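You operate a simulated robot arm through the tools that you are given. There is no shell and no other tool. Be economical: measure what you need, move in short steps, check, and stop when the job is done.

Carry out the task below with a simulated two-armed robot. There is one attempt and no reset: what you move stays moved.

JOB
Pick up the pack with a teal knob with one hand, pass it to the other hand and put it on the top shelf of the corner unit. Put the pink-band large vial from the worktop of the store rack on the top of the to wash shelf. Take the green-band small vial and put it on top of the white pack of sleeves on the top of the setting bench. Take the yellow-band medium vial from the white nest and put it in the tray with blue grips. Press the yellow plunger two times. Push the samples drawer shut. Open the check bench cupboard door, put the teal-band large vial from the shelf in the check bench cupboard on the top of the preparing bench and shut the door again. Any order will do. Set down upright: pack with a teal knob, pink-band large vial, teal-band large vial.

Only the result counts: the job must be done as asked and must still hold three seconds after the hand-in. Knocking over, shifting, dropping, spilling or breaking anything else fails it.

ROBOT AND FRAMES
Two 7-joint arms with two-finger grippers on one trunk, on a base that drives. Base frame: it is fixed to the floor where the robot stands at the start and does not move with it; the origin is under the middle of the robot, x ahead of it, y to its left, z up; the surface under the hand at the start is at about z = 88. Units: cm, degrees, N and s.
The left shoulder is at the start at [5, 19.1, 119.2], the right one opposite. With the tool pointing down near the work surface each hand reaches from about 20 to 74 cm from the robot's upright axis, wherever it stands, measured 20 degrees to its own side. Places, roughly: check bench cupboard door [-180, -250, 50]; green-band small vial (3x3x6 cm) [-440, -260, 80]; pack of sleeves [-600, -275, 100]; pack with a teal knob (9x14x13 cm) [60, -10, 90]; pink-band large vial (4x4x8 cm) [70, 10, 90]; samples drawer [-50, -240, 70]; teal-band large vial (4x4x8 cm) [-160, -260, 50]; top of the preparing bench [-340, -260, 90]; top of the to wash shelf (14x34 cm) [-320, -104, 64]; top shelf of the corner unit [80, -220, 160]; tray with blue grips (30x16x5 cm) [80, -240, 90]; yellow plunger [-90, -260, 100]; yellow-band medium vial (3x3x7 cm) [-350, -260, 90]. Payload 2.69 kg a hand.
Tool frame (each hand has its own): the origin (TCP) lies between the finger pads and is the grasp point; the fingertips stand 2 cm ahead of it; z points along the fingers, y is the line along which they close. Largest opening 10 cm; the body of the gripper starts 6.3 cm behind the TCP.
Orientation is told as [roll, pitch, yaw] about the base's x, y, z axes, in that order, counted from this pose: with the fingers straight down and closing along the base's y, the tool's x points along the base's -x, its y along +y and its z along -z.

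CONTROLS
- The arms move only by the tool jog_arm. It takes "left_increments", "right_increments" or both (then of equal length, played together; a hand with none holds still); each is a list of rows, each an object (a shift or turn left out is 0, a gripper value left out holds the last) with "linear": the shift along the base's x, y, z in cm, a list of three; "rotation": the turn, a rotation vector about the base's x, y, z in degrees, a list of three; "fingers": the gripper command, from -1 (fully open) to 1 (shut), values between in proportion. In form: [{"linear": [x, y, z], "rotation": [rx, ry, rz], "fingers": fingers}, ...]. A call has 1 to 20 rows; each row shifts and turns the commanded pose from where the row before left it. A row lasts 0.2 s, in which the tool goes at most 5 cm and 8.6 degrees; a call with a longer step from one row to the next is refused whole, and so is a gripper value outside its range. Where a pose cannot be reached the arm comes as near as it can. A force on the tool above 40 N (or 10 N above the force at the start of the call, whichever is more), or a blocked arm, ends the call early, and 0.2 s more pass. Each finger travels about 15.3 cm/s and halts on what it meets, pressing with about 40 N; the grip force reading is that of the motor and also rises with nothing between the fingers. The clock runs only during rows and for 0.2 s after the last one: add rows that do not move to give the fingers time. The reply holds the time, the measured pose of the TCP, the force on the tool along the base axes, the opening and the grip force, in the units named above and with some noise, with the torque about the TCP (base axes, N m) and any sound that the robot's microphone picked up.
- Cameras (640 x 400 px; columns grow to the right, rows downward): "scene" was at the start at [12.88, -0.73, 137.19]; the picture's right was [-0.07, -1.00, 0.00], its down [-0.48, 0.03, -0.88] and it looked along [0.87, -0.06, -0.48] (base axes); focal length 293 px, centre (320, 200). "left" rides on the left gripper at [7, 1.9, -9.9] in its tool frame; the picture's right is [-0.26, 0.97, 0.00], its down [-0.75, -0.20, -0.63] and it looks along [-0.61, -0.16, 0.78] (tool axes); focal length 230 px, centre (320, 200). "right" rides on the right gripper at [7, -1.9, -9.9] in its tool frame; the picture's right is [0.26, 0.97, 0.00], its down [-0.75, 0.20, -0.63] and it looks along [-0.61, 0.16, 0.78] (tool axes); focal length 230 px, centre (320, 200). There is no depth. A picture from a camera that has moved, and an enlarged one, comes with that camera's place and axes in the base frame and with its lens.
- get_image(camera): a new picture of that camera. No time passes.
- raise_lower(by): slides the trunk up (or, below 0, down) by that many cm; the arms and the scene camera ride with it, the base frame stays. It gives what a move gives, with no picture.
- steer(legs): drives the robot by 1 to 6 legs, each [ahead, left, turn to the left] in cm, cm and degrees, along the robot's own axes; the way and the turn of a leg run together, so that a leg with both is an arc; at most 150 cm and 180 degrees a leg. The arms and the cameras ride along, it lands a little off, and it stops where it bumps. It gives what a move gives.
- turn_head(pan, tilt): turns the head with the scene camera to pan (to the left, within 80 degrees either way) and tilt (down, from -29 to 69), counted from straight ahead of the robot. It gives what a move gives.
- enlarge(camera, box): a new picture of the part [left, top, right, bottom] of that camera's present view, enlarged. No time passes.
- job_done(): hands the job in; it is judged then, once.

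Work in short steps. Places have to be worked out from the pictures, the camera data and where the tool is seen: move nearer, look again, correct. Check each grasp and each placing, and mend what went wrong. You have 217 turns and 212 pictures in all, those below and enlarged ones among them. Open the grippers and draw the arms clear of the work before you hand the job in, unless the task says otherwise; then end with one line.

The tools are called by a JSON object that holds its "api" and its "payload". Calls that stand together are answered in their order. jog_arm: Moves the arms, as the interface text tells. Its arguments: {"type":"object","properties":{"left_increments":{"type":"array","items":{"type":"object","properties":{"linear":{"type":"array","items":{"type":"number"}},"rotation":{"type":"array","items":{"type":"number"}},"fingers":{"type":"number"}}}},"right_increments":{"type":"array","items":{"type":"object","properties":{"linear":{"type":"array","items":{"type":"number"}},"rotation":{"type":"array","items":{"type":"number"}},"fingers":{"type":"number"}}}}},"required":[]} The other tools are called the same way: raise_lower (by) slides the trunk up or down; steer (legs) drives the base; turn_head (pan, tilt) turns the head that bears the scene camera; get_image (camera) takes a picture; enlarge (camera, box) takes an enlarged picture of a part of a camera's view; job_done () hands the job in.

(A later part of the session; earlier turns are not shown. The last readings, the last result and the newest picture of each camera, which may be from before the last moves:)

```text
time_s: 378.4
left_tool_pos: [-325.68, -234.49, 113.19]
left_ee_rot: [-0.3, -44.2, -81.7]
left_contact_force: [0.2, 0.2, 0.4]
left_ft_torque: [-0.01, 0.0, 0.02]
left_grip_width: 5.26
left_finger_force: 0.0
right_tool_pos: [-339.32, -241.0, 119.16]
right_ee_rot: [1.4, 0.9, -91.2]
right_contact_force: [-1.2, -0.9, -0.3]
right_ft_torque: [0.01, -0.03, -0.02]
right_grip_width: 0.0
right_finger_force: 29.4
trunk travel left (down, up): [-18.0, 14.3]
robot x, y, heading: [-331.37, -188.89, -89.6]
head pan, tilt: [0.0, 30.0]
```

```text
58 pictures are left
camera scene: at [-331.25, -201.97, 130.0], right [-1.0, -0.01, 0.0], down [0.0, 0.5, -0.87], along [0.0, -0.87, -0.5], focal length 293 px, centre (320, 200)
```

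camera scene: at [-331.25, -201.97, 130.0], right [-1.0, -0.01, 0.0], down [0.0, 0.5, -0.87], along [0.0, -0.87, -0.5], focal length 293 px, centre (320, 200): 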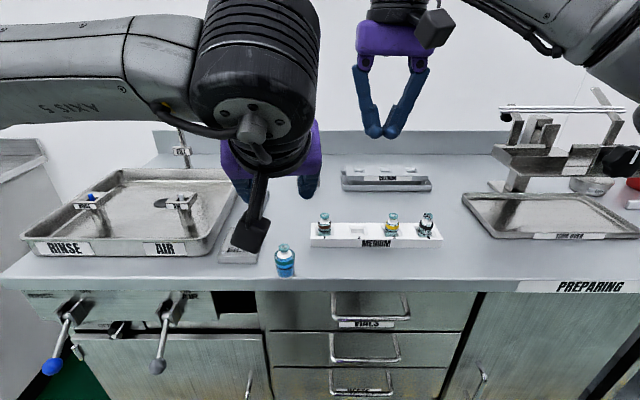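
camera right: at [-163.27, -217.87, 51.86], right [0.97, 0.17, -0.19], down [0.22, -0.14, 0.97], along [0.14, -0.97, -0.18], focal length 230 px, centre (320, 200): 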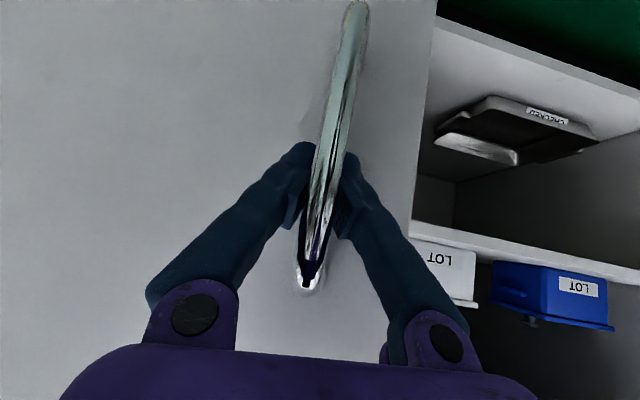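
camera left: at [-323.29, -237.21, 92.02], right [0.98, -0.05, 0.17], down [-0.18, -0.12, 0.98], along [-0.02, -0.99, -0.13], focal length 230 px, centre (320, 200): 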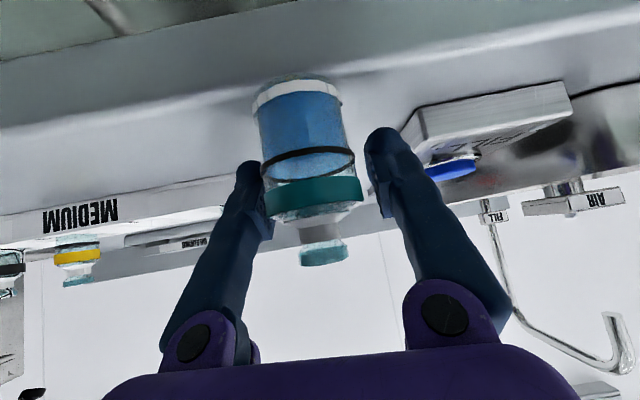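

The teal vial stands on the preparing bench. Next is the yellow-band vial in slot 3 of the white nest; I bring the right hand above it at about [-348.3,-259.5].

{"api": "jog_arm", "payload": {"right_increments": [{"linear": [-1.3, -2.6, -1], "fingers": -0.2}, {"linear": [-1.3, -2.6, -1]}, {"linear": [-1.3, -2.6, -2]}, {"linear": [-1.3, -2.6, -2]}, {"linear": [-1.3, -2.6, -2]}, {"linear": [-1.3, -2.6, -2]}, {"linear": [-1.2, -2.6, -2]}, {"linear": [0, 0, -2]}, {"linear": [0, 0, 0]}]}}

{"api": "get_image", "payload": {"camera": "right"}}

{"api": "enlarge", "payload": {"camera": "scene", "box": [290, 130, 490, 270]}}

```text
time_s: 380.4
left_tool_pos: [-325.46, -234.64, 113.33]
left_ee_rot: [-0.4, -44.2, -81.6]
left_contact_force: [-0.2, 0.2, -0.4]
left_ft_torque: [0.0, 0.0, 0.0]
left_grip_width: 5.25
left_finger_force: 0.1
right_tool_pos: [-347.23, -255.64, 106.92]
right_ee_rot: [1.5, 0.8, -91.2]
right_contact_force: [-0.5, -0.2, 0.1]
right_ft_torque: [-0.01, -0.01, 0.01]
right_grip_width: 5.98
right_finger_force: 0.0
right hand out of reach, approached as far as the arm can: row 6, 7
trunk travel left (down, up): [-18.0, 14.3]
robot x, y, heading: [-331.13, -188.97, -89.8]
head pan, tilt: [0.0, 30.0]
```

```text
57 pictures are left
camera right: at [-349.32, -248.81, 116.79], right [0.97, 0.24, 0.03], down [0.17, -0.76, 0.62], along [0.17, -0.6, -0.78], focal length 230 px, centre (320, 200)
```

right: 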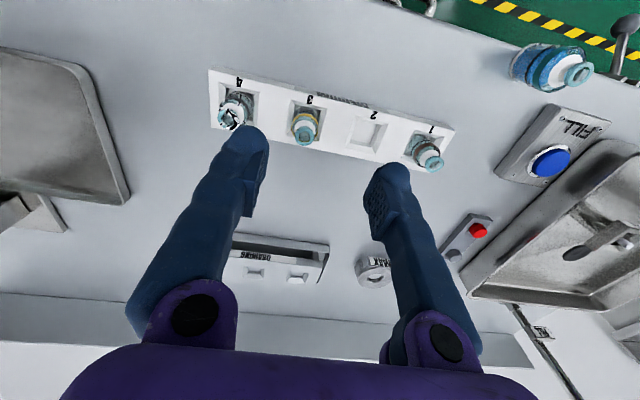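

```text
2.86 times, centred on (390, 200) of scene
camera zoom: at [-331.26, -201.94, 130.01], right [-1.0, -0.01, 0.0], down [0.0, 0.5, -0.87], along [0.0, -0.87, -0.5], focal length 838 px, centre (120, 200)
```

zoom: 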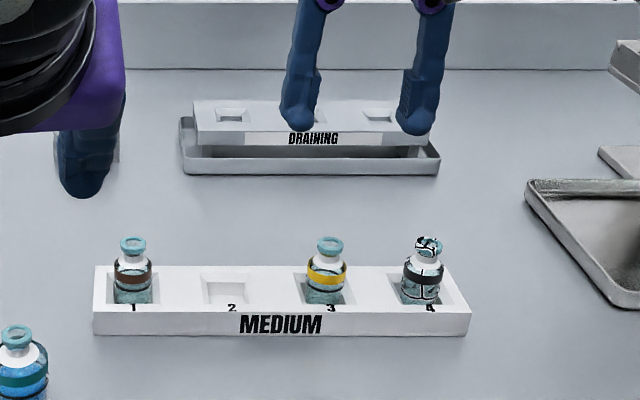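

The yellow vial is at [-347.9,-257.9] with its top at z≈93.9. I drive 4 cm closer, then centre over it and look again.

{"api": "steer", "payload": {"legs": [[4, -3, 0]]}}

{"api": "jog_arm", "payload": {"right_increments": [{"linear": [1.2, 0.9, -2]}, {"linear": [1.1, 0.8, -2]}, {"linear": [0, 0, -2]}, {"linear": [0, 0, 0]}]}}

{"api": "get_image", "payload": {"camera": "right"}}

```text
time_s: 381.3
left_tool_pos: [-328.51, -238.68, 113.32]
left_ee_rot: [-0.3, -44.2, -81.6]
left_contact_force: [-0.9, -1.0, -0.1]
left_ft_torque: [-0.01, 0.01, 0.01]
left_grip_width: 5.27
left_finger_force: 0.1
right_tool_pos: [-350.25, -259.68, 106.79]
right_ee_rot: [1.6, 0.9, -91.2]
right_contact_force: [-0.4, -0.1, 0.1]
right_ft_torque: [0.03, -0.01, -0.05]
right_grip_width: 5.99
right_finger_force: 0.0
trunk travel left (down, up): [-18.0, 14.3]
robot x, y, heading: [-333.86, -192.93, -89.7]
head pan, tilt: [0.0, 30.0]
```

```text
time_s: 382.3
left_tool_pos: [-328.54, -238.49, 113.31]
left_ee_rot: [-0.4, -44.2, -81.7]
left_contact_force: [-0.4, -0.7, -0.6]
left_ft_torque: [-0.01, -0.03, 0.0]
left_grip_width: 5.26
left_finger_force: 0.0
right_tool_pos: [-348.03, -257.91, 100.82]
right_ee_rot: [1.5, 0.8, -91.2]
right_contact_force: [0.3, 0.2, 0.5]
right_ft_torque: [0.01, 0.0, 0.02]
right_grip_width: 6.01
right_finger_force: 0.0
trunk travel left (down, up): [-18.0, 14.3]
robot x, y, heading: [-334.37, -192.92, -89.6]
head pan, tilt: [0.0, 30.0]
```

```text
55 pictures are left
camera right: at [-349.92, -251.12, 110.69], right [0.97, 0.24, 0.03], down [0.17, -0.76, 0.62], along [0.17, -0.6, -0.78], focal length 230 px, centre (320, 200)
```

right: 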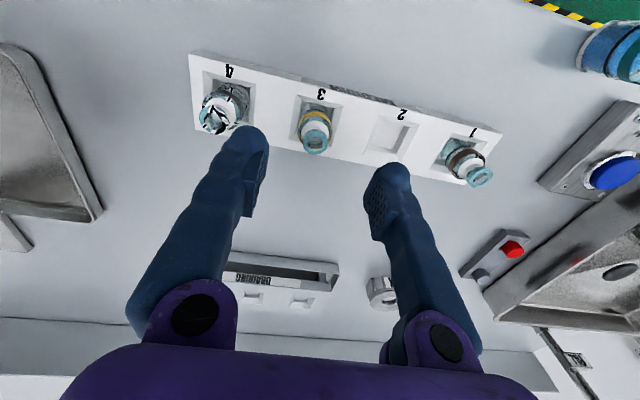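

The mouth is at [-348.0,-258.35]. I narrow the fingers to 5 cm and descend to TCP 90.2.

{"api": "jog_arm", "payload": {"right_increments": [{"linear": [0, -0.4, -2.5], "fingers": -0.02}, {"linear": [0, 0, -2.5]}, {"linear": [0, 0, -2.5]}, {"linear": [0, 0, -2]}, {"linear": [0, 0, -1.1]}, {"linear": [0, 0, 0]}]}}

{"api": "get_image", "payload": {"camera": "right"}}

{"api": "enlarge", "payload": {"camera": "scene", "box": [310, 150, 470, 270]}}

```text
time_s: 383.7
left_tool_pos: [-328.58, -238.49, 113.46]
left_ee_rot: [-0.3, -44.3, -81.7]
left_contact_force: [0.3, -0.2, 0.6]
left_ft_torque: [0.02, -0.01, 0.0]
left_grip_width: 5.25
left_finger_force: 0.0
right_tool_pos: [-347.99, -258.28, 90.53]
right_ee_rot: [1.5, 0.4, -91.2]
right_contact_force: [-2.0, -2.8, 17.6]
right_ft_torque: [-0.07, 0.61, 0.1]
right_grip_width: 5.15
right_finger_force: 0.4
trunk travel left (down, up): [-18.0, 14.3]
robot x, y, heading: [-334.24, -192.59, -89.8]
head pan, tilt: [0.0, 30.0]
```

```text
54 pictures are left
camera right: at [-349.91, -251.47, 100.43], right [0.97, 0.24, 0.03], down [0.17, -0.76, 0.63], along [0.17, -0.61, -0.78], focal length 230 px, centre (320, 200)
```

right: 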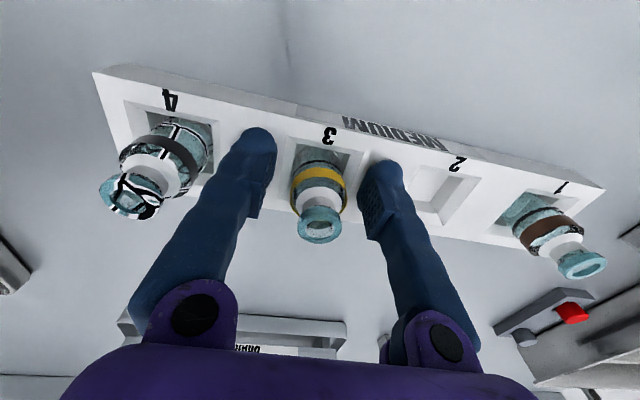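

```text
3.33 times, centred on (390, 210) of scene
camera zoom: at [-334.2, -205.82, 130.06], right [-1.0, -0.01, 0.0], down [0.0, 0.5, -0.87], along [0.0, -0.87, -0.5], focal length 977 px, centre (87, 167)
```

zoom: 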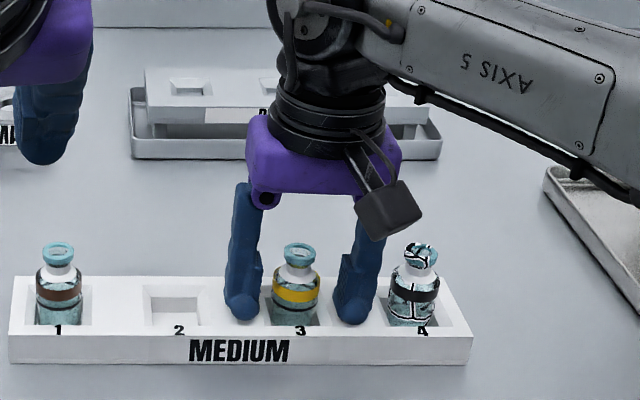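

The fingertips touch the nest's top (17 N). I rise 0.5 cm and close on the vial.

{"api": "jog_arm", "payload": {"right_increments": [{"linear": [0, 0, 0.5]}, {"fingers": 0.2}, {"fingers": 0.35}, {"fingers": 0.6}, {"fingers": 1}, {"fingers": 1}, {"linear": [0, 0, 0.5]}, {"linear": [0, 0, 0.8]}, {"linear": [0, 0, 1]}, {"linear": [0, 0, 0]}]}}

{"api": "get_image", "payload": {"camera": "right"}}

```text
time_s: 385.9
left_tool_pos: [-328.47, -238.67, 113.32]
left_ee_rot: [-0.4, -44.2, -81.7]
left_contact_force: [0.6, 0.1, -0.8]
left_ft_torque: [0.01, 0.0, 0.04]
left_grip_width: 5.25
left_finger_force: 0.0
right_tool_pos: [-348.12, -258.51, 93.04]
right_ee_rot: [1.5, 0.7, -91.2]
right_contact_force: [-0.2, -0.4, -0.2]
right_ft_torque: [0.0, -0.03, -0.02]
right_grip_width: 2.66
right_finger_force: 39.2
trunk travel left (down, up): [-18.0, 14.3]
robot x, y, heading: [-333.77, -193.01, -89.4]
head pan, tilt: [0.0, 30.0]
```

```text
52 pictures are left
camera right: at [-350.07, -251.7, 103.0], right [0.97, 0.24, 0.03], down [0.17, -0.76, 0.62], along [0.17, -0.6, -0.78], focal length 230 px, centre (320, 200)
```

right: 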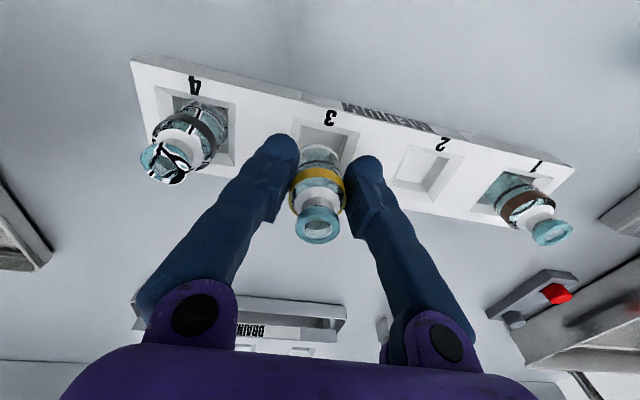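

The yellow vial is lifted. I raise it, draw it back, and turn the left hand tool-down for the green vial.

{"api": "jog_arm", "payload": {"right_increments": [{"linear": [0, 0, 2]}, {"linear": [0, 0, 3]}, {"linear": [0, 0, 3]}, {"linear": [0, 0, 3]}, {"linear": [0, 0.5, 3]}, {"linear": [0, 2, 3]}, {"linear": [0, 2.5, 2]}, {"linear": [0, 2.5, 2]}, {"linear": [0, 2.5, 2]}, {"linear": [0, 2.5, 2]}, {"linear": [0, 2.5, 0]}, {"linear": [0, 2.5, 0]}, {"linear": [0, 0, 0]}], "left_increments": [{"linear": [0, 1, 1]}, {"linear": [0, 1, 1], "rotation": [8, 0, 0]}, {"linear": [0, 1, 0], "rotation": [8, 0, 0]}, {"linear": [0, 1, 0], "rotation": [8, 0, 0]}, {"linear": [0, 1, 0], "rotation": [8, 0, 0]}, {"linear": [0, 0, 0], "rotation": [8, 0, 0]}, {"linear": [0, 0, 0], "rotation": [4.2, 0, 0]}, {"linear": [0, 0, 0], "rotation": [0, 0, -8]}, {"linear": [0, 0, 0]}, {"linear": [0, 0, 0]}, {"linear": [0, 0, 0]}, {"linear": [0, 0, 0]}, {"linear": [0, 0, 0]}]}}

{"api": "steer", "payload": {"legs": [[-18, 0, 0], [0, -115, 0]]}}

{"api": "get_image", "payload": {"camera": "scene"}}

```text
time_s: 388.7
left_tool_pos: [-328.61, -233.31, 115.22]
left_ee_rot: [5.5, -0.3, -91.9]
left_contact_force: [0.1, -0.6, 0.2]
left_ft_torque: [0.0, -0.01, -0.01]
left_grip_width: 5.21
left_finger_force: 0.0
right_tool_pos: [-348.07, -241.06, 118.1]
right_ee_rot: [1.5, 0.9, -91.2]
right_contact_force: [0.7, 0.1, -0.3]
right_ft_torque: [0.01, 0.01, 0.0]
right_grip_width: 2.64
right_finger_force: 40.0
trunk travel left (down, up): [-18.0, 14.3]
robot x, y, heading: [-334.4, -192.42, -89.8]
head pan, tilt: [0.0, 30.0]
```

```text
time_s: 400.3
left_tool_pos: [-444.53, -216.28, 115.26]
left_ee_rot: [5.5, -0.3, -91.6]
left_contact_force: [0.4, 0.1, 0.1]
left_ft_torque: [-0.01, -0.01, 0.0]
left_grip_width: 5.25
left_finger_force: 0.0
right_tool_pos: [-464.0, -224.0, 118.16]
right_ee_rot: [1.4, 0.8, -90.7]
right_contact_force: [1.0, 0.4, -0.9]
right_ft_torque: [0.01, -0.01, 0.02]
right_grip_width: 2.66
right_finger_force: 39.6
trunk travel left (down, up): [-18.0, 14.3]
robot x, y, heading: [-450.26, -175.49, -89.3]
head pan, tilt: [0.0, 30.0]
```

```text
51 pictures are left
camera scene: at [-450.38, -188.76, 130.01], right [-1.0, -0.01, 0.0], down [-0.01, 0.5, -0.87], along [0.01, -0.87, -0.5], focal length 293 px, centre (320, 200)
```

scene: 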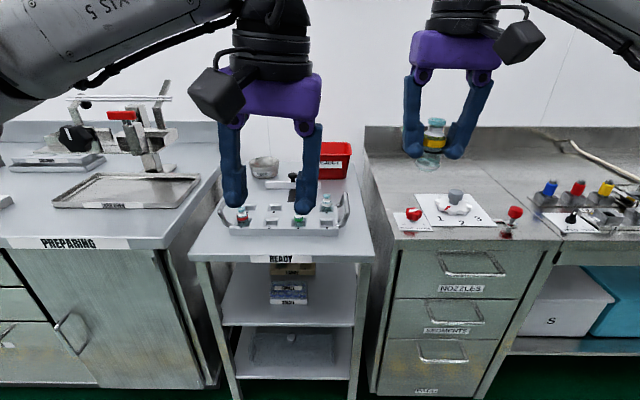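

I correct the left hand's small residual tilt and zoom in on the table to find the green-band small vial.

{"api": "jog_arm", "payload": {"left_increments": [{"linear": [4, 3, 0], "rotation": [0, 5.5, 0]}, {"linear": [4, 3, 0]}, {"linear": [4, 3, 0]}, {"linear": [0, 0, 0]}]}}

{"api": "enlarge", "payload": {"camera": "scene", "box": [190, 140, 390, 270]}}

```text
time_s: 401.3
left_tool_pos: [-432.8, -207.23, 115.05]
left_ee_rot: [0.0, -0.5, -91.6]
left_contact_force: [-0.3, -1.9, 0.1]
left_ft_torque: [0.06, -0.02, -0.03]
left_grip_width: 5.26
left_finger_force: 0.1
right_tool_pos: [-464.12, -224.12, 118.04]
right_ee_rot: [1.5, 0.8, -90.9]
right_contact_force: [0.3, -0.4, 0.1]
right_ft_torque: [0.0, -0.01, 0.0]
right_grip_width: 2.62
right_finger_force: 40.4
trunk travel left (down, up): [-18.0, 14.3]
robot x, y, heading: [-450.47, -175.67, -89.5]
head pan, tilt: [0.0, 30.0]
```

```text
3.08 times, centred on (290, 205) of scene
camera zoom: at [-450.46, -188.8, 130.0], right [-1.0, -0.01, 0.0], down [-0.01, 0.5, -0.87], along [0.01, -0.87, -0.5], focal length 902 px, centre (412, 185)
```

zoom: 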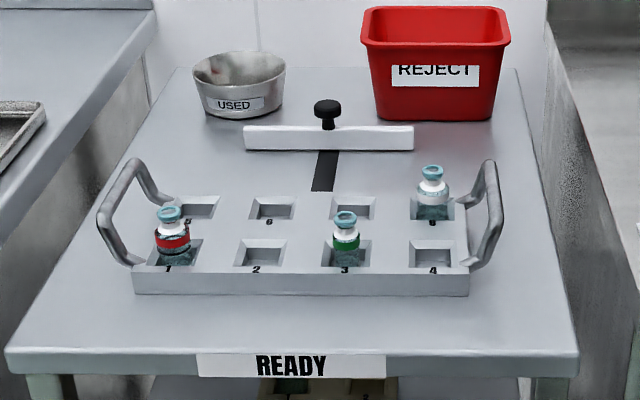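

The green vial is in slot 3 of the READY rack. I drive so the left hand lines up with it and extend over it.

{"api": "steer", "payload": {"legs": [[16, -10, 0]]}}

{"api": "jog_arm", "payload": {"left_increments": [{"linear": [0, -3, 0], "fingers": -0.1}, {"linear": [0, -3.5, 0]}, {"linear": [0, -3.5, -1]}, {"linear": [0, -3.5, -2]}, {"linear": [0, -3.5, -2]}, {"linear": [0, -3.5, -2]}, {"linear": [0, -3.5, -2]}, {"linear": [0, -3.5, -2]}, {"linear": [0, -3, -2]}, {"linear": [0, 0, 0]}]}}

{"api": "get_image", "payload": {"camera": "left"}}

{"api": "enlarge", "payload": {"camera": "scene", "box": [150, 120, 350, 260]}}

```text
time_s: 402.8
left_tool_pos: [-442.15, -223.41, 115.09]
left_ee_rot: [0.0, -0.4, -91.7]
left_contact_force: [0.4, 0.1, 0.7]
left_ft_torque: [0.02, 0.03, -0.03]
left_grip_width: 5.26
left_finger_force: 0.1
right_tool_pos: [-473.68, -240.11, 118.12]
right_ee_rot: [1.5, 0.8, -91.0]
right_contact_force: [0.2, -0.2, -0.5]
right_ft_torque: [0.0, 0.0, 0.0]
right_grip_width: 2.67
right_finger_force: 40.4
trunk travel left (down, up): [-18.0, 14.3]
robot x, y, heading: [-459.58, -191.77, -89.5]
head pan, tilt: [0.0, 30.0]
```

```text
time_s: 405.0
left_tool_pos: [-442.21, -254.14, 101.9]
left_ee_rot: [0.0, -0.6, -91.9]
left_contact_force: [-0.3, 0.7, 0.1]
left_ft_torque: [-0.03, -0.01, 0.01]
left_grip_width: 5.5
left_finger_force: 0.1
right_tool_pos: [-473.36, -240.0, 118.08]
right_ee_rot: [1.5, 0.8, -90.9]
right_contact_force: [-0.3, 0.4, -0.3]
right_ft_torque: [0.01, 0.0, 0.0]
right_grip_width: 2.63
right_finger_force: 40.4
trunk travel left (down, up): [-18.0, 14.3]
robot x, y, heading: [-460.13, -191.55, -89.4]
head pan, tilt: [0.0, 30.0]
```

```text
49 pictures are left
camera left: at [-440.11, -246.9, 111.75], right [0.96, -0.29, 0.0], down [-0.22, -0.74, 0.64], along [-0.18, -0.61, -0.77], focal length 230 px, centre (320, 200)
```

left: 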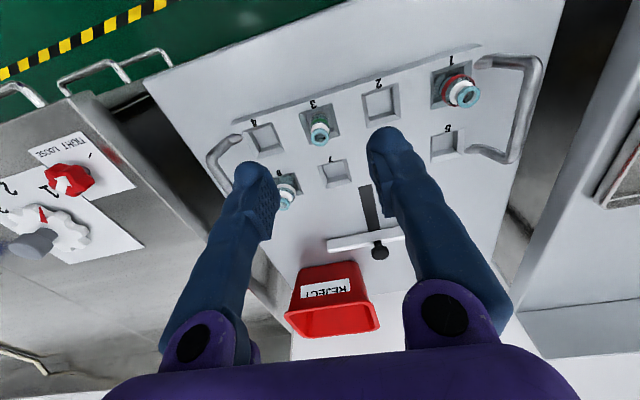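

```text
2.86 times, centred on (250, 190) of scene
camera zoom: at [-459.83, -204.74, 130.01], right [-1.0, -0.01, 0.0], down [0.0, 0.5, -0.87], along [0.01, -0.87, -0.5], focal length 838 px, centre (520, 229)
```

zoom: 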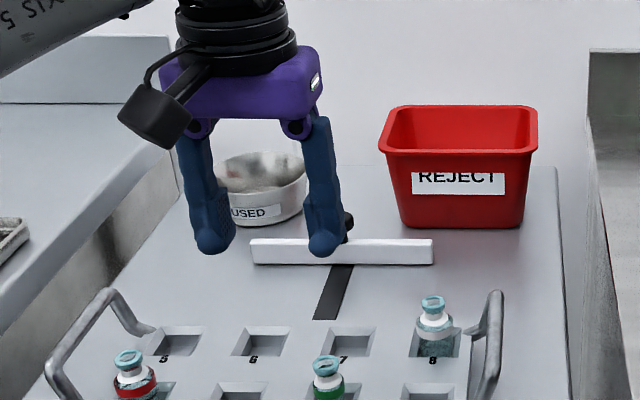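

The green vial is at about [-443.4,-257.1], top z≈87.5. I centre over it, lower to z 93 and check once.

{"api": "jog_arm", "payload": {"left_increments": [{"linear": [-0.6, -1.5, -2]}, {"linear": [-0.6, -1.5, -2]}, {"linear": [0, 0, -2.5]}, {"linear": [0, 0, -2.4]}, {"linear": [0, 0, 0]}]}}

{"api": "get_image", "payload": {"camera": "left"}}

```text
time_s: 406.2
left_tool_pos: [-443.72, -256.87, 93.26]
left_ee_rot: [-0.2, -0.6, -91.8]
left_contact_force: [0.4, 0.7, -0.5]
left_ft_torque: [-0.01, -0.01, 0.01]
left_grip_width: 5.5
left_finger_force: 0.1
right_tool_pos: [-473.49, -239.91, 118.06]
right_ee_rot: [1.5, 0.7, -90.9]
right_contact_force: [-0.4, 0.5, -1.1]
right_ft_torque: [-0.01, -0.01, 0.0]
right_grip_width: 2.65
right_finger_force: 40.3
trunk travel left (down, up): [-18.0, 14.3]
robot x, y, heading: [-460.07, -191.48, -89.6]
head pan, tilt: [0.0, 30.0]
```

```text
47 pictures are left
camera left: at [-441.59, -249.8, 102.99], right [0.96, -0.29, 0.0], down [-0.22, -0.74, 0.64], along [-0.18, -0.61, -0.77], focal length 230 px, centre (320, 200)
```

left: 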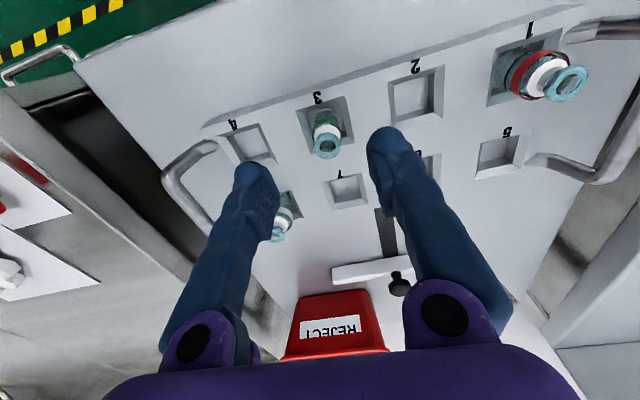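

Mouth at [-443.4,-257.4]. I correct slightly and descend to TCP 85.2.

{"api": "jog_arm", "payload": {"left_increments": [{"linear": [0.3, -0.5, -2]}, {"linear": [0, 0, -2.5]}, {"linear": [0, 0, -2]}, {"linear": [0, 0, -1]}, {"linear": [0, 0, -0.5]}, {"linear": [0, 0, 0]}]}}

{"api": "get_image", "payload": {"camera": "left"}}

```text
time_s: 407.6
left_tool_pos: [-443.34, -257.2, 85.2]
left_ee_rot: [0.0, -0.5, -91.8]
left_contact_force: [0.6, 0.0, 0.3]
left_ft_torque: [-0.01, -0.02, -0.03]
left_grip_width: 5.5
left_finger_force: 0.1
right_tool_pos: [-473.47, -240.02, 118.15]
right_ee_rot: [1.4, 0.8, -91.0]
right_contact_force: [-0.2, 0.5, 0.2]
right_ft_torque: [-0.03, 0.04, -0.01]
right_grip_width: 2.66
right_finger_force: 39.9
trunk travel left (down, up): [-18.0, 14.3]
robot x, y, heading: [-459.9, -191.94, -89.4]
head pan, tilt: [0.0, 30.0]
```

```text
46 pictures are left
camera left: at [-441.26, -250.16, 94.95], right [0.96, -0.29, 0.0], down [-0.22, -0.74, 0.64], along [-0.18, -0.61, -0.77], focal length 230 px, centre (320, 200)
```

left: 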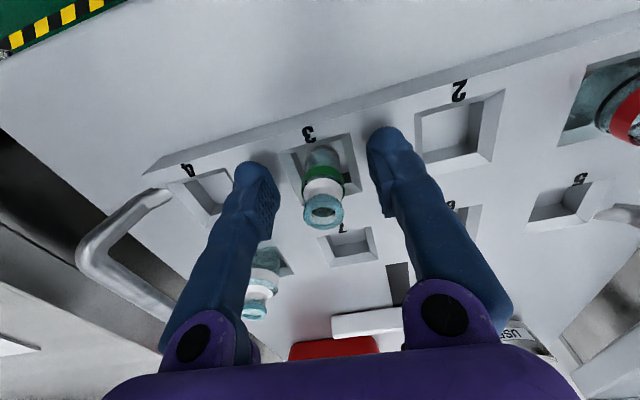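

Positioned around the vial. I go 0.6 lower for a firmer grip and close.

{"api": "jog_arm", "payload": {"left_increments": [{"linear": [0, 0, -0.3]}, {"linear": [0, 0, -0.3]}, {"linear": [0, 0, 0]}, {"fingers": 0.2}, {"fingers": 0.4}, {"fingers": 1}, {"fingers": 1}, {"linear": [0, 0, 0.5]}, {"linear": [0, 0, 0.8]}, {"linear": [0, 0, 1.2]}, {"linear": [0, 0, 0]}]}}

{"api": "get_image", "payload": {"camera": "left"}}

```text
time_s: 410.0
left_tool_pos: [-443.33, -257.44, 87.14]
left_ee_rot: [-0.1, -0.5, -91.8]
left_contact_force: [0.5, 0.3, -0.1]
left_ft_torque: [-0.02, -0.01, 0.01]
left_grip_width: 1.94
left_finger_force: 39.8
right_tool_pos: [-473.58, -239.91, 118.19]
right_ee_rot: [1.5, 0.8, -91.0]
right_contact_force: [-0.1, 0.1, -0.2]
right_ft_torque: [-0.01, -0.02, 0.0]
right_grip_width: 2.64
right_finger_force: 40.0
trunk travel left (down, up): [-18.0, 14.3]
robot x, y, heading: [-459.49, -191.49, -89.5]
head pan, tilt: [0.0, 30.0]
```

```text
45 pictures are left
camera left: at [-441.32, -250.3, 96.93], right [0.96, -0.29, 0.0], down [-0.22, -0.74, 0.64], along [-0.18, -0.61, -0.77], focal length 230 px, centre (320, 200)
```

left: 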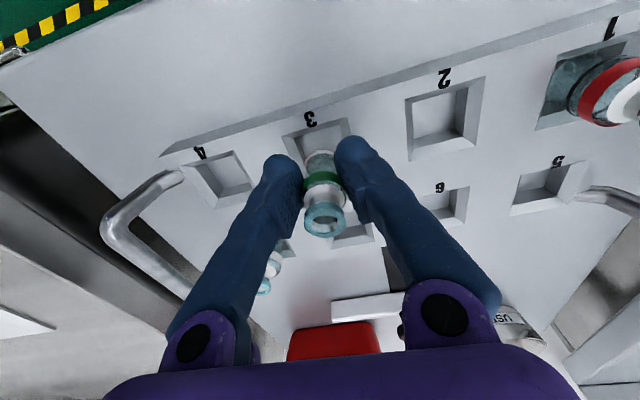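

Held and lifted (1.94, at the shoulder/neck). I raise it further and retract slowly, watching the width.

{"api": "jog_arm", "payload": {"left_increments": [{"linear": [0, 0, 1.5]}, {"linear": [0, 0, 2]}, {"linear": [0, 0, 2.5]}, {"linear": [0, 0, 2.5]}, {"linear": [0, 0, 2.5]}, {"linear": [0, 0, 2.5]}, {"linear": [0, 0, 2.5]}, {"linear": [0, 0, 2.5]}, {"linear": [0, 0, 2.5]}, {"linear": [0, 1, 2.5]}, {"linear": [0, 2, 2.5]}, {"linear": [0, 2.5, 1]}, {"linear": [0, 2.5, 0]}, {"linear": [0, 2.5, 0]}, {"linear": [0, 2.5, 0]}, {"linear": [0, 2.5, 0]}, {"linear": [0, 2.5, 0]}, {"linear": [0, 0, 0]}]}}

{"api": "enlarge", "payload": {"camera": "left", "box": [220, 80, 420, 240]}}

```text
time_s: 413.8
left_tool_pos: [-443.31, -239.2, 113.81]
left_ee_rot: [-0.1, -0.5, -91.8]
left_contact_force: [1.0, -0.8, -0.2]
left_ft_torque: [0.02, -0.01, -0.01]
left_grip_width: 1.96
left_finger_force: 40.0
right_tool_pos: [-473.72, -239.93, 118.07]
right_ee_rot: [1.6, 0.8, -91.0]
right_contact_force: [0.5, 0.3, 0.0]
right_ft_torque: [-0.02, 0.02, 0.02]
right_grip_width: 2.65
right_finger_force: 39.9
trunk travel left (down, up): [-18.0, 14.3]
robot x, y, heading: [-459.98, -191.9, -89.5]
head pan, tilt: [0.0, 30.0]
```

```text
2.50 times, centred on (320, 160) of left
camera zoom: at [-441.34, -232.19, 123.62], right [0.96, -0.29, 0.0], down [-0.22, -0.74, 0.64], along [-0.18, -0.61, -0.77], focal length 575 px, centre (320, 300)
```

zoom: 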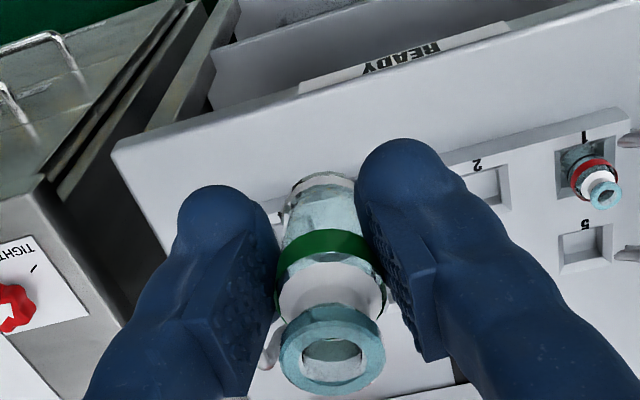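

The green vial is held well. I back off and drive toward the setting bench, then look.

{"api": "steer", "payload": {"legs": [[-16, 0, 0], [0, -125, 0]]}}

{"api": "turn_head", "payload": {"pan": -15, "tilt": 28}}

{"api": "get_image", "payload": {"camera": "scene"}}

```text
time_s: 425.9
left_tool_pos: [-567.84, -223.68, 113.93]
left_ee_rot: [-0.1, -0.6, -92.8]
left_contact_force: [0.0, -0.1, 0.7]
left_ft_torque: [0.0, 0.0, 0.02]
left_grip_width: 1.96
left_finger_force: 40.4
right_tool_pos: [-598.02, -223.95, 118.1]
right_ee_rot: [1.6, 0.8, -92.0]
right_contact_force: [-0.4, -0.3, -0.5]
right_ft_torque: [0.01, 0.0, -0.01]
right_grip_width: 2.64
right_finger_force: 40.1
trunk travel left (down, up): [-18.0, 14.3]
robot x, y, heading: [-583.32, -175.7, -90.5]
head pan, tilt: [0.0, 30.0]
```

```text
time_s: 426.7
left_tool_pos: [-567.71, -223.73, 113.76]
left_ee_rot: [-0.1, -0.6, -92.8]
left_contact_force: [0.7, 0.7, 0.5]
left_ft_torque: [-0.02, -0.02, 0.01]
left_grip_width: 1.94
left_finger_force: 39.4
right_tool_pos: [-597.91, -223.87, 118.09]
right_ee_rot: [1.5, 0.7, -92.0]
right_contact_force: [-0.4, 0.1, -0.5]
right_ft_torque: [-0.02, -0.02, -0.02]
right_grip_width: 2.66
right_finger_force: 39.9
trunk travel left (down, up): [-18.0, 14.3]
robot x, y, heading: [-583.52, -175.67, -90.4]
head pan, tilt: [-15.0, 28.0]
```

```text
43 pictures are left
camera scene: at [-585.97, -188.68, 130.32], right [-0.96, 0.27, 0.0], down [0.13, 0.45, -0.88], along [-0.24, -0.85, -0.47], focal length 293 px, centre (320, 200)
```

scene: 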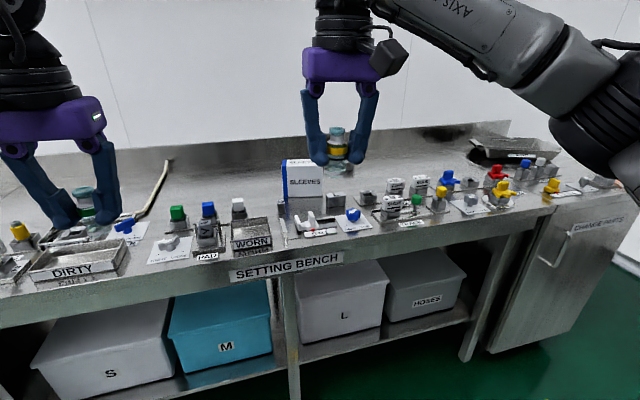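

The SLEEVES pack is near [-602.5,-267], top z≈100. I drive so the left hand lines up with it and look closer.

{"api": "steer", "payload": {"legs": [[19, -34.5, 0.4]]}}

{"api": "turn_head", "payload": {"pan": 8, "tilt": 28}}

{"api": "get_image", "payload": {"camera": "scene"}}

{"api": "get_image", "payload": {"camera": "left"}}

```text
time_s: 430.3
left_tool_pos: [-602.12, -242.79, 113.97]
left_ee_rot: [-0.1, -0.5, -92.2]
left_contact_force: [-0.7, 0.0, -0.7]
left_ft_torque: [-0.01, -0.03, 0.0]
left_grip_width: 1.94
left_finger_force: 40.1
right_tool_pos: [-632.31, -243.33, 118.02]
right_ee_rot: [1.5, 0.9, -91.3]
right_contact_force: [-0.8, -0.4, -1.3]
right_ft_torque: [-0.01, -0.02, 0.0]
right_grip_width: 2.63
right_finger_force: 40.2
trunk travel left (down, up): [-18.0, 14.3]
robot x, y, heading: [-618.04, -195.46, -89.8]
head pan, tilt: [-15.0, 28.0]
```

```text
time_s: 431.2
left_tool_pos: [-602.1, -242.68, 113.79]
left_ee_rot: [-0.2, -0.5, -92.1]
left_contact_force: [0.3, 0.0, -0.5]
left_ft_torque: [0.0, 0.02, 0.01]
left_grip_width: 1.94
left_finger_force: 40.1
right_tool_pos: [-632.31, -243.19, 118.13]
right_ee_rot: [1.5, 0.8, -91.2]
right_contact_force: [0.6, 0.0, -0.3]
right_ft_torque: [-0.03, -0.01, 0.01]
right_grip_width: 2.65
right_finger_force: 40.1
trunk travel left (down, up): [-18.0, 14.3]
robot x, y, heading: [-618.45, -195.06, -89.7]
head pan, tilt: [8.0, 28.0]
```

```text
42 pictures are left
camera scene: at [-617.12, -208.16, 130.33], right [-0.99, -0.14, 0.0], down [-0.07, 0.46, -0.88], along [0.12, -0.87, -0.47], focal length 293 px, centre (320, 200)
```

scene: 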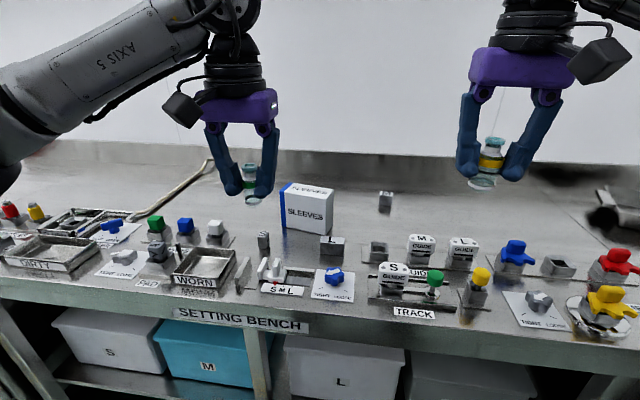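

```text
41 pictures are left
camera left: at [-600.05, -235.72, 123.63], right [0.96, -0.29, 0.0], down [-0.23, -0.74, 0.64], along [-0.19, -0.61, -0.77], focal length 230 px, centre (320, 200)
```

left: 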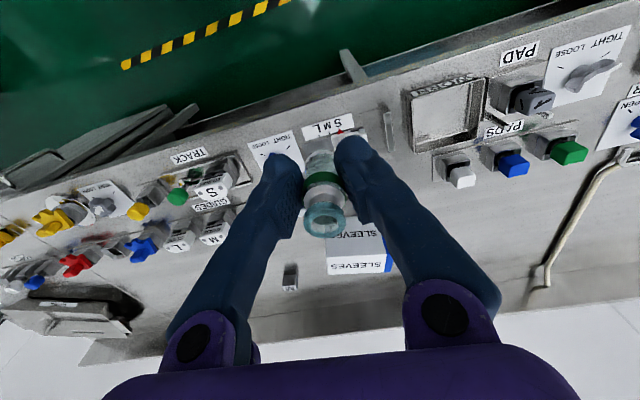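

{"api": "enlarge", "payload": {"camera": "scene", "box": [230, 140, 390, 260]}}

{"api": "enlarge", "payload": {"camera": "left", "box": [240, 180, 440, 300]}}

```text
3.33 times, centred on (310, 200) of scene
camera zoom: at [-617.12, -208.16, 130.33], right [-0.99, -0.14, 0.0], down [-0.07, 0.46, -0.88], along [0.12, -0.87, -0.47], focal length 977 px, centre (353, 200)
```

zoom: 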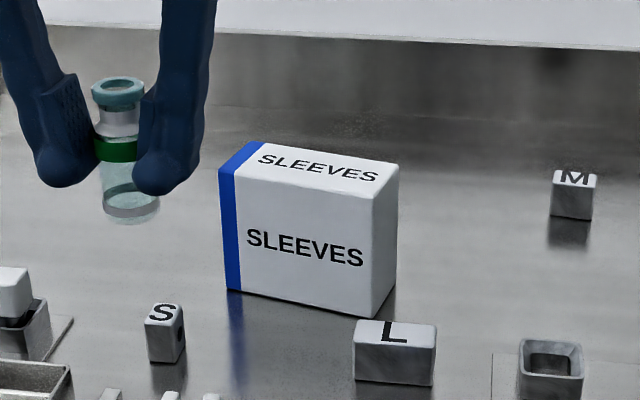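

```text
3.20 times, centred on (340, 240) of left
camera zoom: at [-600.05, -235.72, 123.63], right [0.96, -0.29, 0.0], down [-0.23, -0.74, 0.64], along [-0.19, -0.61, -0.77], focal length 736 px, centre (256, 72)
```

zoom: 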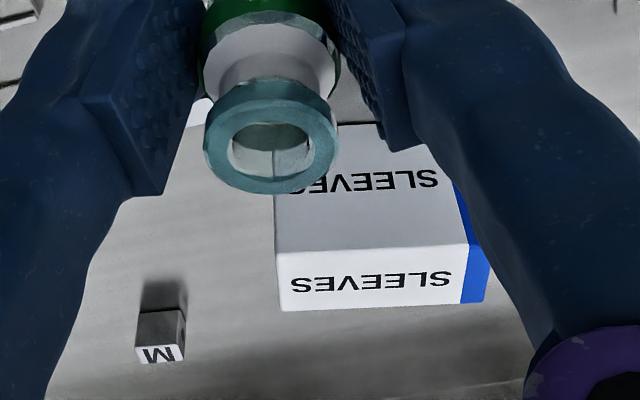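

The top face centre computes to [-604,-274.3], z≈97.2. I drive 8 cm ahead and extend the hand over it.

{"api": "steer", "payload": {"legs": [[8, 0, 0]]}}

{"api": "jog_arm", "payload": {"left_increments": [{"linear": [-0.3, -2, 0]}, {"linear": [-0.2, -2.5, 0]}, {"linear": [-0.2, -2.5, 0]}, {"linear": [-0.2, -2.5, 0]}, {"linear": [-0.2, -2.5, 0]}, {"linear": [-0.2, -2.5, -0.5]}, {"linear": [-0.2, -2.5, -0.5]}, {"linear": [-0.2, -2.5, -1]}, {"linear": [-0.2, -2.5, -1]}, {"linear": [-0.1, -1.5, -1]}, {"linear": [0, 0, 0]}]}}

{"api": "enlarge", "payload": {"camera": "scene", "box": [200, 80, 400, 240]}}

{"api": "get_image", "payload": {"camera": "left"}}

```text
time_s: 432.2
left_tool_pos: [-602.07, -250.88, 113.67]
left_ee_rot: [-0.1, -0.5, -92.1]
left_contact_force: [0.1, -0.4, 0.3]
left_ft_torque: [0.04, -0.01, -0.03]
left_grip_width: 1.95
left_finger_force: 40.3
right_tool_pos: [-632.29, -251.46, 118.19]
right_ee_rot: [1.5, 0.8, -91.3]
right_contact_force: [-0.2, -0.2, -0.8]
right_ft_torque: [0.0, 0.01, -0.01]
right_grip_width: 2.66
right_finger_force: 40.0
trunk travel left (down, up): [-18.0, 14.3]
robot x, y, heading: [-618.11, -202.86, -89.9]
head pan, tilt: [8.0, 28.0]
```

```text
time_s: 434.6
left_tool_pos: [-604.17, -269.55, 110.23]
left_ee_rot: [-0.1, -0.6, -92.1]
left_contact_force: [0.0, 0.2, -0.6]
left_ft_torque: [-0.01, 0.01, -0.02]
left_grip_width: 1.94
left_finger_force: 40.1
left hand out of reach, approached as far as the arm can: row 8, 9, 10
right_tool_pos: [-632.26, -251.35, 118.13]
right_ee_rot: [1.5, 0.8, -91.3]
right_contact_force: [0.3, 0.2, -1.0]
right_ft_torque: [0.01, -0.02, -0.03]
right_grip_width: 2.65
right_finger_force: 40.1
trunk travel left (down, up): [-18.0, 14.3]
robot x, y, heading: [-618.04, -202.76, -89.8]
head pan, tilt: [8.0, 28.0]
```

```text
2.50 times, centred on (300, 160) of scene
camera zoom: at [-617.07, -216.22, 130.33], right [-0.99, -0.14, 0.0], down [-0.07, 0.46, -0.88], along [0.13, -0.87, -0.47], focal length 733 px, centre (370, 300)
```

zoom: 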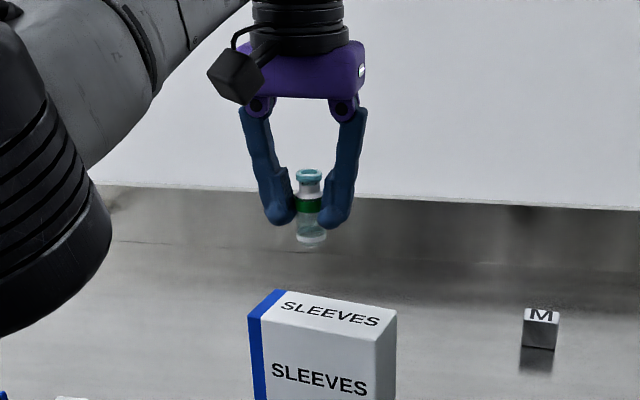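

```text
37 pictures are left
camera left: at [-602.1, -262.43, 120.0], right [0.96, -0.29, 0.0], down [-0.23, -0.74, 0.64], along [-0.19, -0.61, -0.77], focal length 230 px, centre (320, 200)
```

left: 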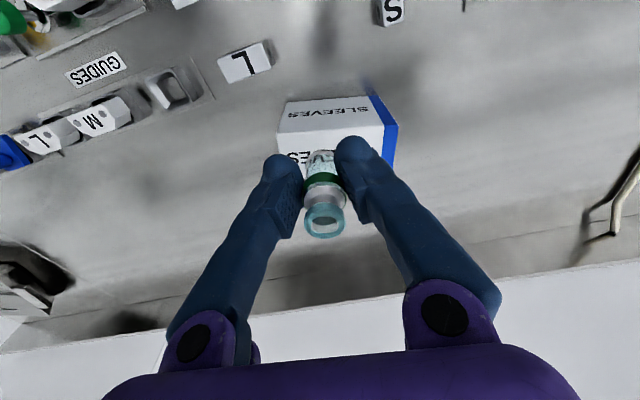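

I need about 4.5 cm more. I drive 4 cm ahead, then look before lowering.

{"api": "steer", "payload": {"legs": [[4.5, 0, 0]]}}

{"api": "jog_arm", "payload": {"left_increments": [{"linear": [0.1, 0, -2]}, {"linear": [0.1, 0, -2]}, {"linear": [0, 0, -2]}, {"linear": [0, 0, 0]}]}}

{"api": "get_image", "payload": {"camera": "left"}}

{"api": "enlarge", "payload": {"camera": "scene", "box": [230, 120, 390, 240]}}

```text
time_s: 435.5
left_tool_pos: [-604.12, -273.93, 110.13]
left_ee_rot: [-0.1, -0.6, -91.9]
left_contact_force: [-0.7, -0.4, -0.9]
left_ft_torque: [0.02, -0.02, 0.01]
left_grip_width: 1.95
left_finger_force: 39.4
right_tool_pos: [-632.23, -256.01, 118.12]
right_ee_rot: [1.4, 0.9, -91.2]
right_contact_force: [-0.9, -0.8, -1.0]
right_ft_torque: [0.03, 0.02, -0.03]
right_grip_width: 2.64
right_finger_force: 39.6
trunk travel left (down, up): [-18.0, 14.3]
robot x, y, heading: [-618.34, -207.46, -89.7]
head pan, tilt: [8.0, 28.0]
```

```text
time_s: 436.5
left_tool_pos: [-603.63, -273.7, 104.25]
left_ee_rot: [-0.1, -0.4, -92.1]
left_contact_force: [0.3, -0.6, -0.3]
left_ft_torque: [-0.02, 0.01, 0.02]
left_grip_width: 1.94
left_finger_force: 39.6
right_tool_pos: [-632.26, -255.84, 118.14]
right_ee_rot: [1.4, 0.8, -91.2]
right_contact_force: [-0.3, 0.3, -0.8]
right_ft_torque: [-0.01, 0.0, -0.02]
right_grip_width: 2.66
right_finger_force: 40.0
trunk travel left (down, up): [-18.0, 14.3]
robot x, y, heading: [-618.27, -207.64, -89.6]
head pan, tilt: [8.0, 28.0]
```

```text
36 pictures are left
camera left: at [-601.67, -266.81, 114.02], right [0.96, -0.29, 0.0], down [-0.23, -0.74, 0.64], along [-0.18, -0.61, -0.77], focal length 230 px, centre (320, 200)
```

left: 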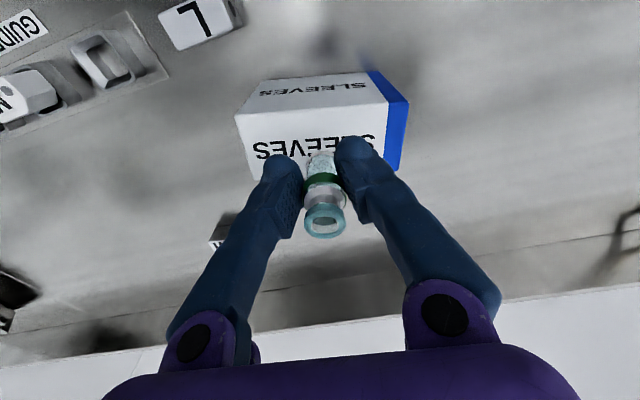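

```text
3.33 times, centred on (310, 180) of scene
camera zoom: at [-617.06, -220.65, 130.33], right [-0.99, -0.14, 0.0], down [-0.07, 0.46, -0.88], along [0.13, -0.87, -0.47], focal length 977 px, centre (353, 267)
```

zoom: 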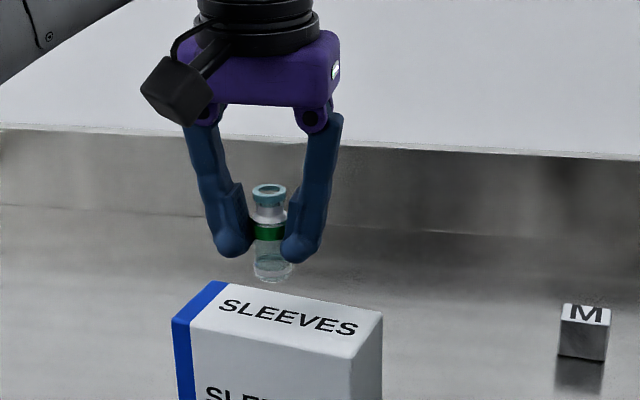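

The landing point projects well inside the top face. I lower in steps until contact.

{"api": "jog_arm", "payload": {"left_increments": [{"linear": [0, -0.5, -1]}, {"linear": [0, 0, -0.8]}, {"linear": [0, 0, -0.5]}, {"linear": [0, 0, -0.3]}, {"linear": [0, 0, -0.3]}, {"linear": [0, 0, -0.3]}, {"linear": [0, 0, 0]}]}}

{"api": "enlarge", "payload": {"camera": "scene", "box": [230, 120, 390, 240]}}

```text
time_s: 438.1
left_tool_pos: [-603.69, -274.35, 101.03]
left_ee_rot: [-0.1, -0.5, -91.9]
left_contact_force: [0.4, -1.7, 4.3]
left_ft_torque: [-0.06, 0.01, -0.02]
left_grip_width: 1.98
left_finger_force: 40.4
right_tool_pos: [-632.21, -255.78, 118.16]
right_ee_rot: [1.5, 0.8, -91.2]
right_contact_force: [-0.1, -0.5, 0.2]
right_ft_torque: [0.01, -0.05, 0.0]
right_grip_width: 2.66
right_finger_force: 39.6
trunk travel left (down, up): [-18.0, 14.3]
robot x, y, heading: [-618.5, -207.09, -89.4]
head pan, tilt: [8.0, 28.0]
```

```text
3.33 times, centred on (310, 180) of scene
camera zoom: at [-617.06, -220.63, 130.34], right [-0.99, -0.14, 0.0], down [-0.07, 0.46, -0.88], along [0.13, -0.87, -0.47], focal length 977 px, centre (353, 267)
```

zoom: 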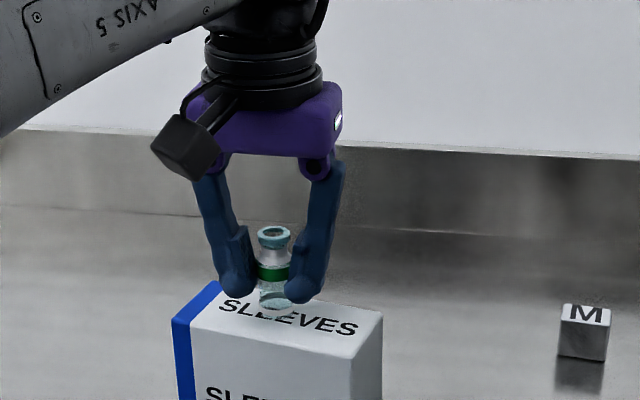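

Contact (4 N), vial in the middle of the top. I open and rise straight up.

{"api": "jog_arm", "payload": {"left_increments": [{"fingers": 0.5}, {"fingers": 0.35}, {"fingers": 0.2}, {"fingers": 0}, {"fingers": -0.1}, {"linear": [0, 0, 0.8]}, {"linear": [0, 0, 1.5]}, {"linear": [0, 0, 2.5]}, {"linear": [0, 0, 3]}, {"linear": [0, 0, 3]}, {"linear": [0, 0, 3]}, {"linear": [0, 2, 2]}, {"linear": [0, 3, 0]}, {"linear": [0, 3, 0]}, {"linear": [0, 3, 0]}, {"linear": [0, 3, 0]}, {"linear": [0, 3, 0]}, {"linear": [0, 3, 0]}, {"linear": [0, 0, 0]}]}}

{"api": "enlarge", "payload": {"camera": "scene", "box": [230, 120, 390, 240]}}

```text
time_s: 442.1
left_tool_pos: [-603.53, -253.42, 114.5]
left_ee_rot: [0.0, -0.5, -91.9]
left_contact_force: [0.2, 1.3, 0.9]
left_ft_torque: [0.02, 0.05, -0.03]
left_grip_width: 5.52
left_finger_force: 0.2
left hand out of reach, approached as far as the arm can: row 10, 11
right_tool_pos: [-632.23, -255.92, 118.07]
right_ee_rot: [1.5, 0.8, -91.2]
right_contact_force: [0.0, -0.5, -0.1]
right_ft_torque: [-0.02, 0.01, -0.04]
right_grip_width: 2.62
right_finger_force: 39.6
trunk travel left (down, up): [-18.0, 14.3]
robot x, y, heading: [-618.36, -207.36, -89.8]
head pan, tilt: [8.0, 28.0]
```

```text
3.33 times, centred on (310, 180) of scene
camera zoom: at [-617.05, -220.69, 130.32], right [-0.99, -0.14, 0.0], down [-0.07, 0.46, -0.88], along [0.13, -0.87, -0.47], focal length 977 px, centre (353, 267)
```

zoom: 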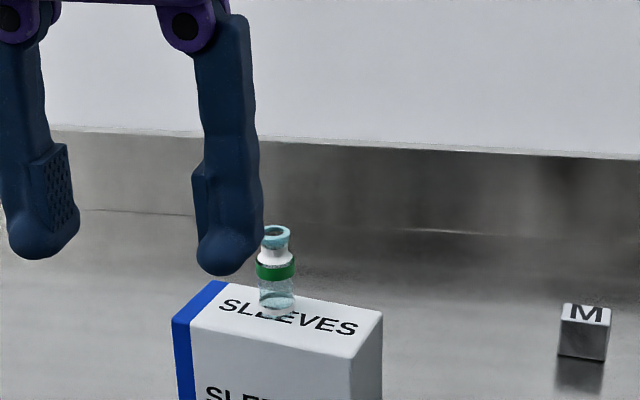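

The green vial stands on the sleeves pack. Now the yellow vial goes to the corner unit's tray: I back off, turn to +x and drive along the aisle.

{"api": "steer", "payload": {"legs": [[-29, 0, 0], [0, 0, 90], [150, 0, 0], [150, 0, 0]]}}

```text
time_s: 462.0
left_tool_pos: [-273.24, -160.16, 114.48]
left_ee_rot: [-0.1, -0.5, -1.7]
left_contact_force: [0.9, 0.2, -1.1]
left_ft_torque: [-0.01, 0.0, 0.0]
left_grip_width: 5.5
left_finger_force: 0.1
right_tool_pos: [-270.73, -188.86, 118.08]
right_ee_rot: [1.4, 0.9, -0.8]
right_contact_force: [0.1, 0.5, -0.6]
right_ft_torque: [-0.01, 0.03, 0.03]
right_grip_width: 2.65
right_finger_force: 40.3
trunk travel left (down, up): [-18.0, 14.3]
robot x, y, heading: [-319.27, -175.19, 0.9]
head pan, tilt: [8.0, 28.0]
```

On course. I continue to about x=-20.

{"api": "steer", "payload": {"legs": [[150, -4, -0.9], [145, -8, 0]]}}

{"api": "turn_head", "payload": {"pan": -22, "tilt": 22}}

{"api": "get_image", "payload": {"camera": "scene"}}

```text
refused: leg 1 is longer than a leg can be; nothing moved
```

```text
time_s: 462.9
left_tool_pos: [-273.25, -160.23, 114.58]
left_ee_rot: [-0.1, -0.5, -1.6]
left_contact_force: [-0.1, -0.7, -0.2]
left_ft_torque: [0.01, 0.0, 0.0]
left_grip_width: 5.52
left_finger_force: 0.1
right_tool_pos: [-270.81, -188.91, 118.13]
right_ee_rot: [1.4, 0.8, -0.8]
right_contact_force: [-0.1, -0.3, -0.5]
right_ft_torque: [0.0, -0.02, -0.02]
right_grip_width: 2.65
right_finger_force: 39.7
trunk travel left (down, up): [-18.0, 14.3]
robot x, y, heading: [-319.08, -175.3, 0.8]
head pan, tilt: [-22.0, 22.0]
```

```text
32 pictures are left
camera scene: at [-306.68, -178.72, 131.29], right [-0.36, -0.93, 0.0], down [-0.35, 0.14, -0.93], along [0.86, -0.34, -0.37], focal length 293 px, centre (320, 200)
```

scene: 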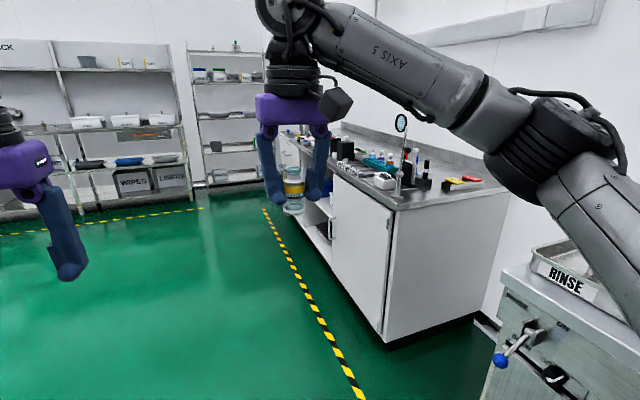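

{"api": "steer", "payload": {"legs": [[148, -3, -0.8], [148, -4, 0]]}}

{"api": "get_image", "payload": {"camera": "scene"}}

```text
time_s: 477.5
left_tool_pos: [28.74, -180.14, 114.53]
left_ee_rot: [-0.1, -0.4, -6.5]
left_contact_force: [0.2, 0.8, 0.3]
left_ft_torque: [0.01, 0.01, 0.02]
left_grip_width: 5.51
left_finger_force: 0.1
right_tool_pos: [28.83, -208.94, 118.03]
right_ee_rot: [1.5, 0.9, -5.7]
right_contact_force: [1.2, -0.2, 0.1]
right_ft_torque: [-0.02, -0.01, 0.03]
right_grip_width: 2.64
right_finger_force: 40.4
trunk travel left (down, up): [-18.0, 14.3]
robot x, y, heading: [-18.16, -191.1, -4.4]
head pan, tilt: [-22.0, 22.0]
```

```text
31 pictures are left
camera scene: at [-6.08, -195.75, 131.29], right [-0.44, -0.9, 0.0], down [-0.34, 0.17, -0.93], along [0.83, -0.41, -0.37], focal length 293 px, centre (320, 200)
```

scene: 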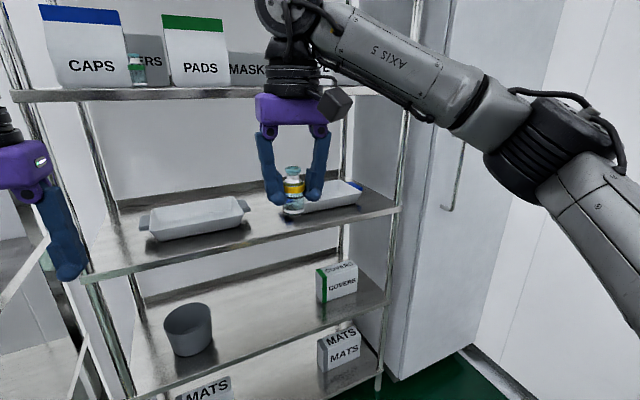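

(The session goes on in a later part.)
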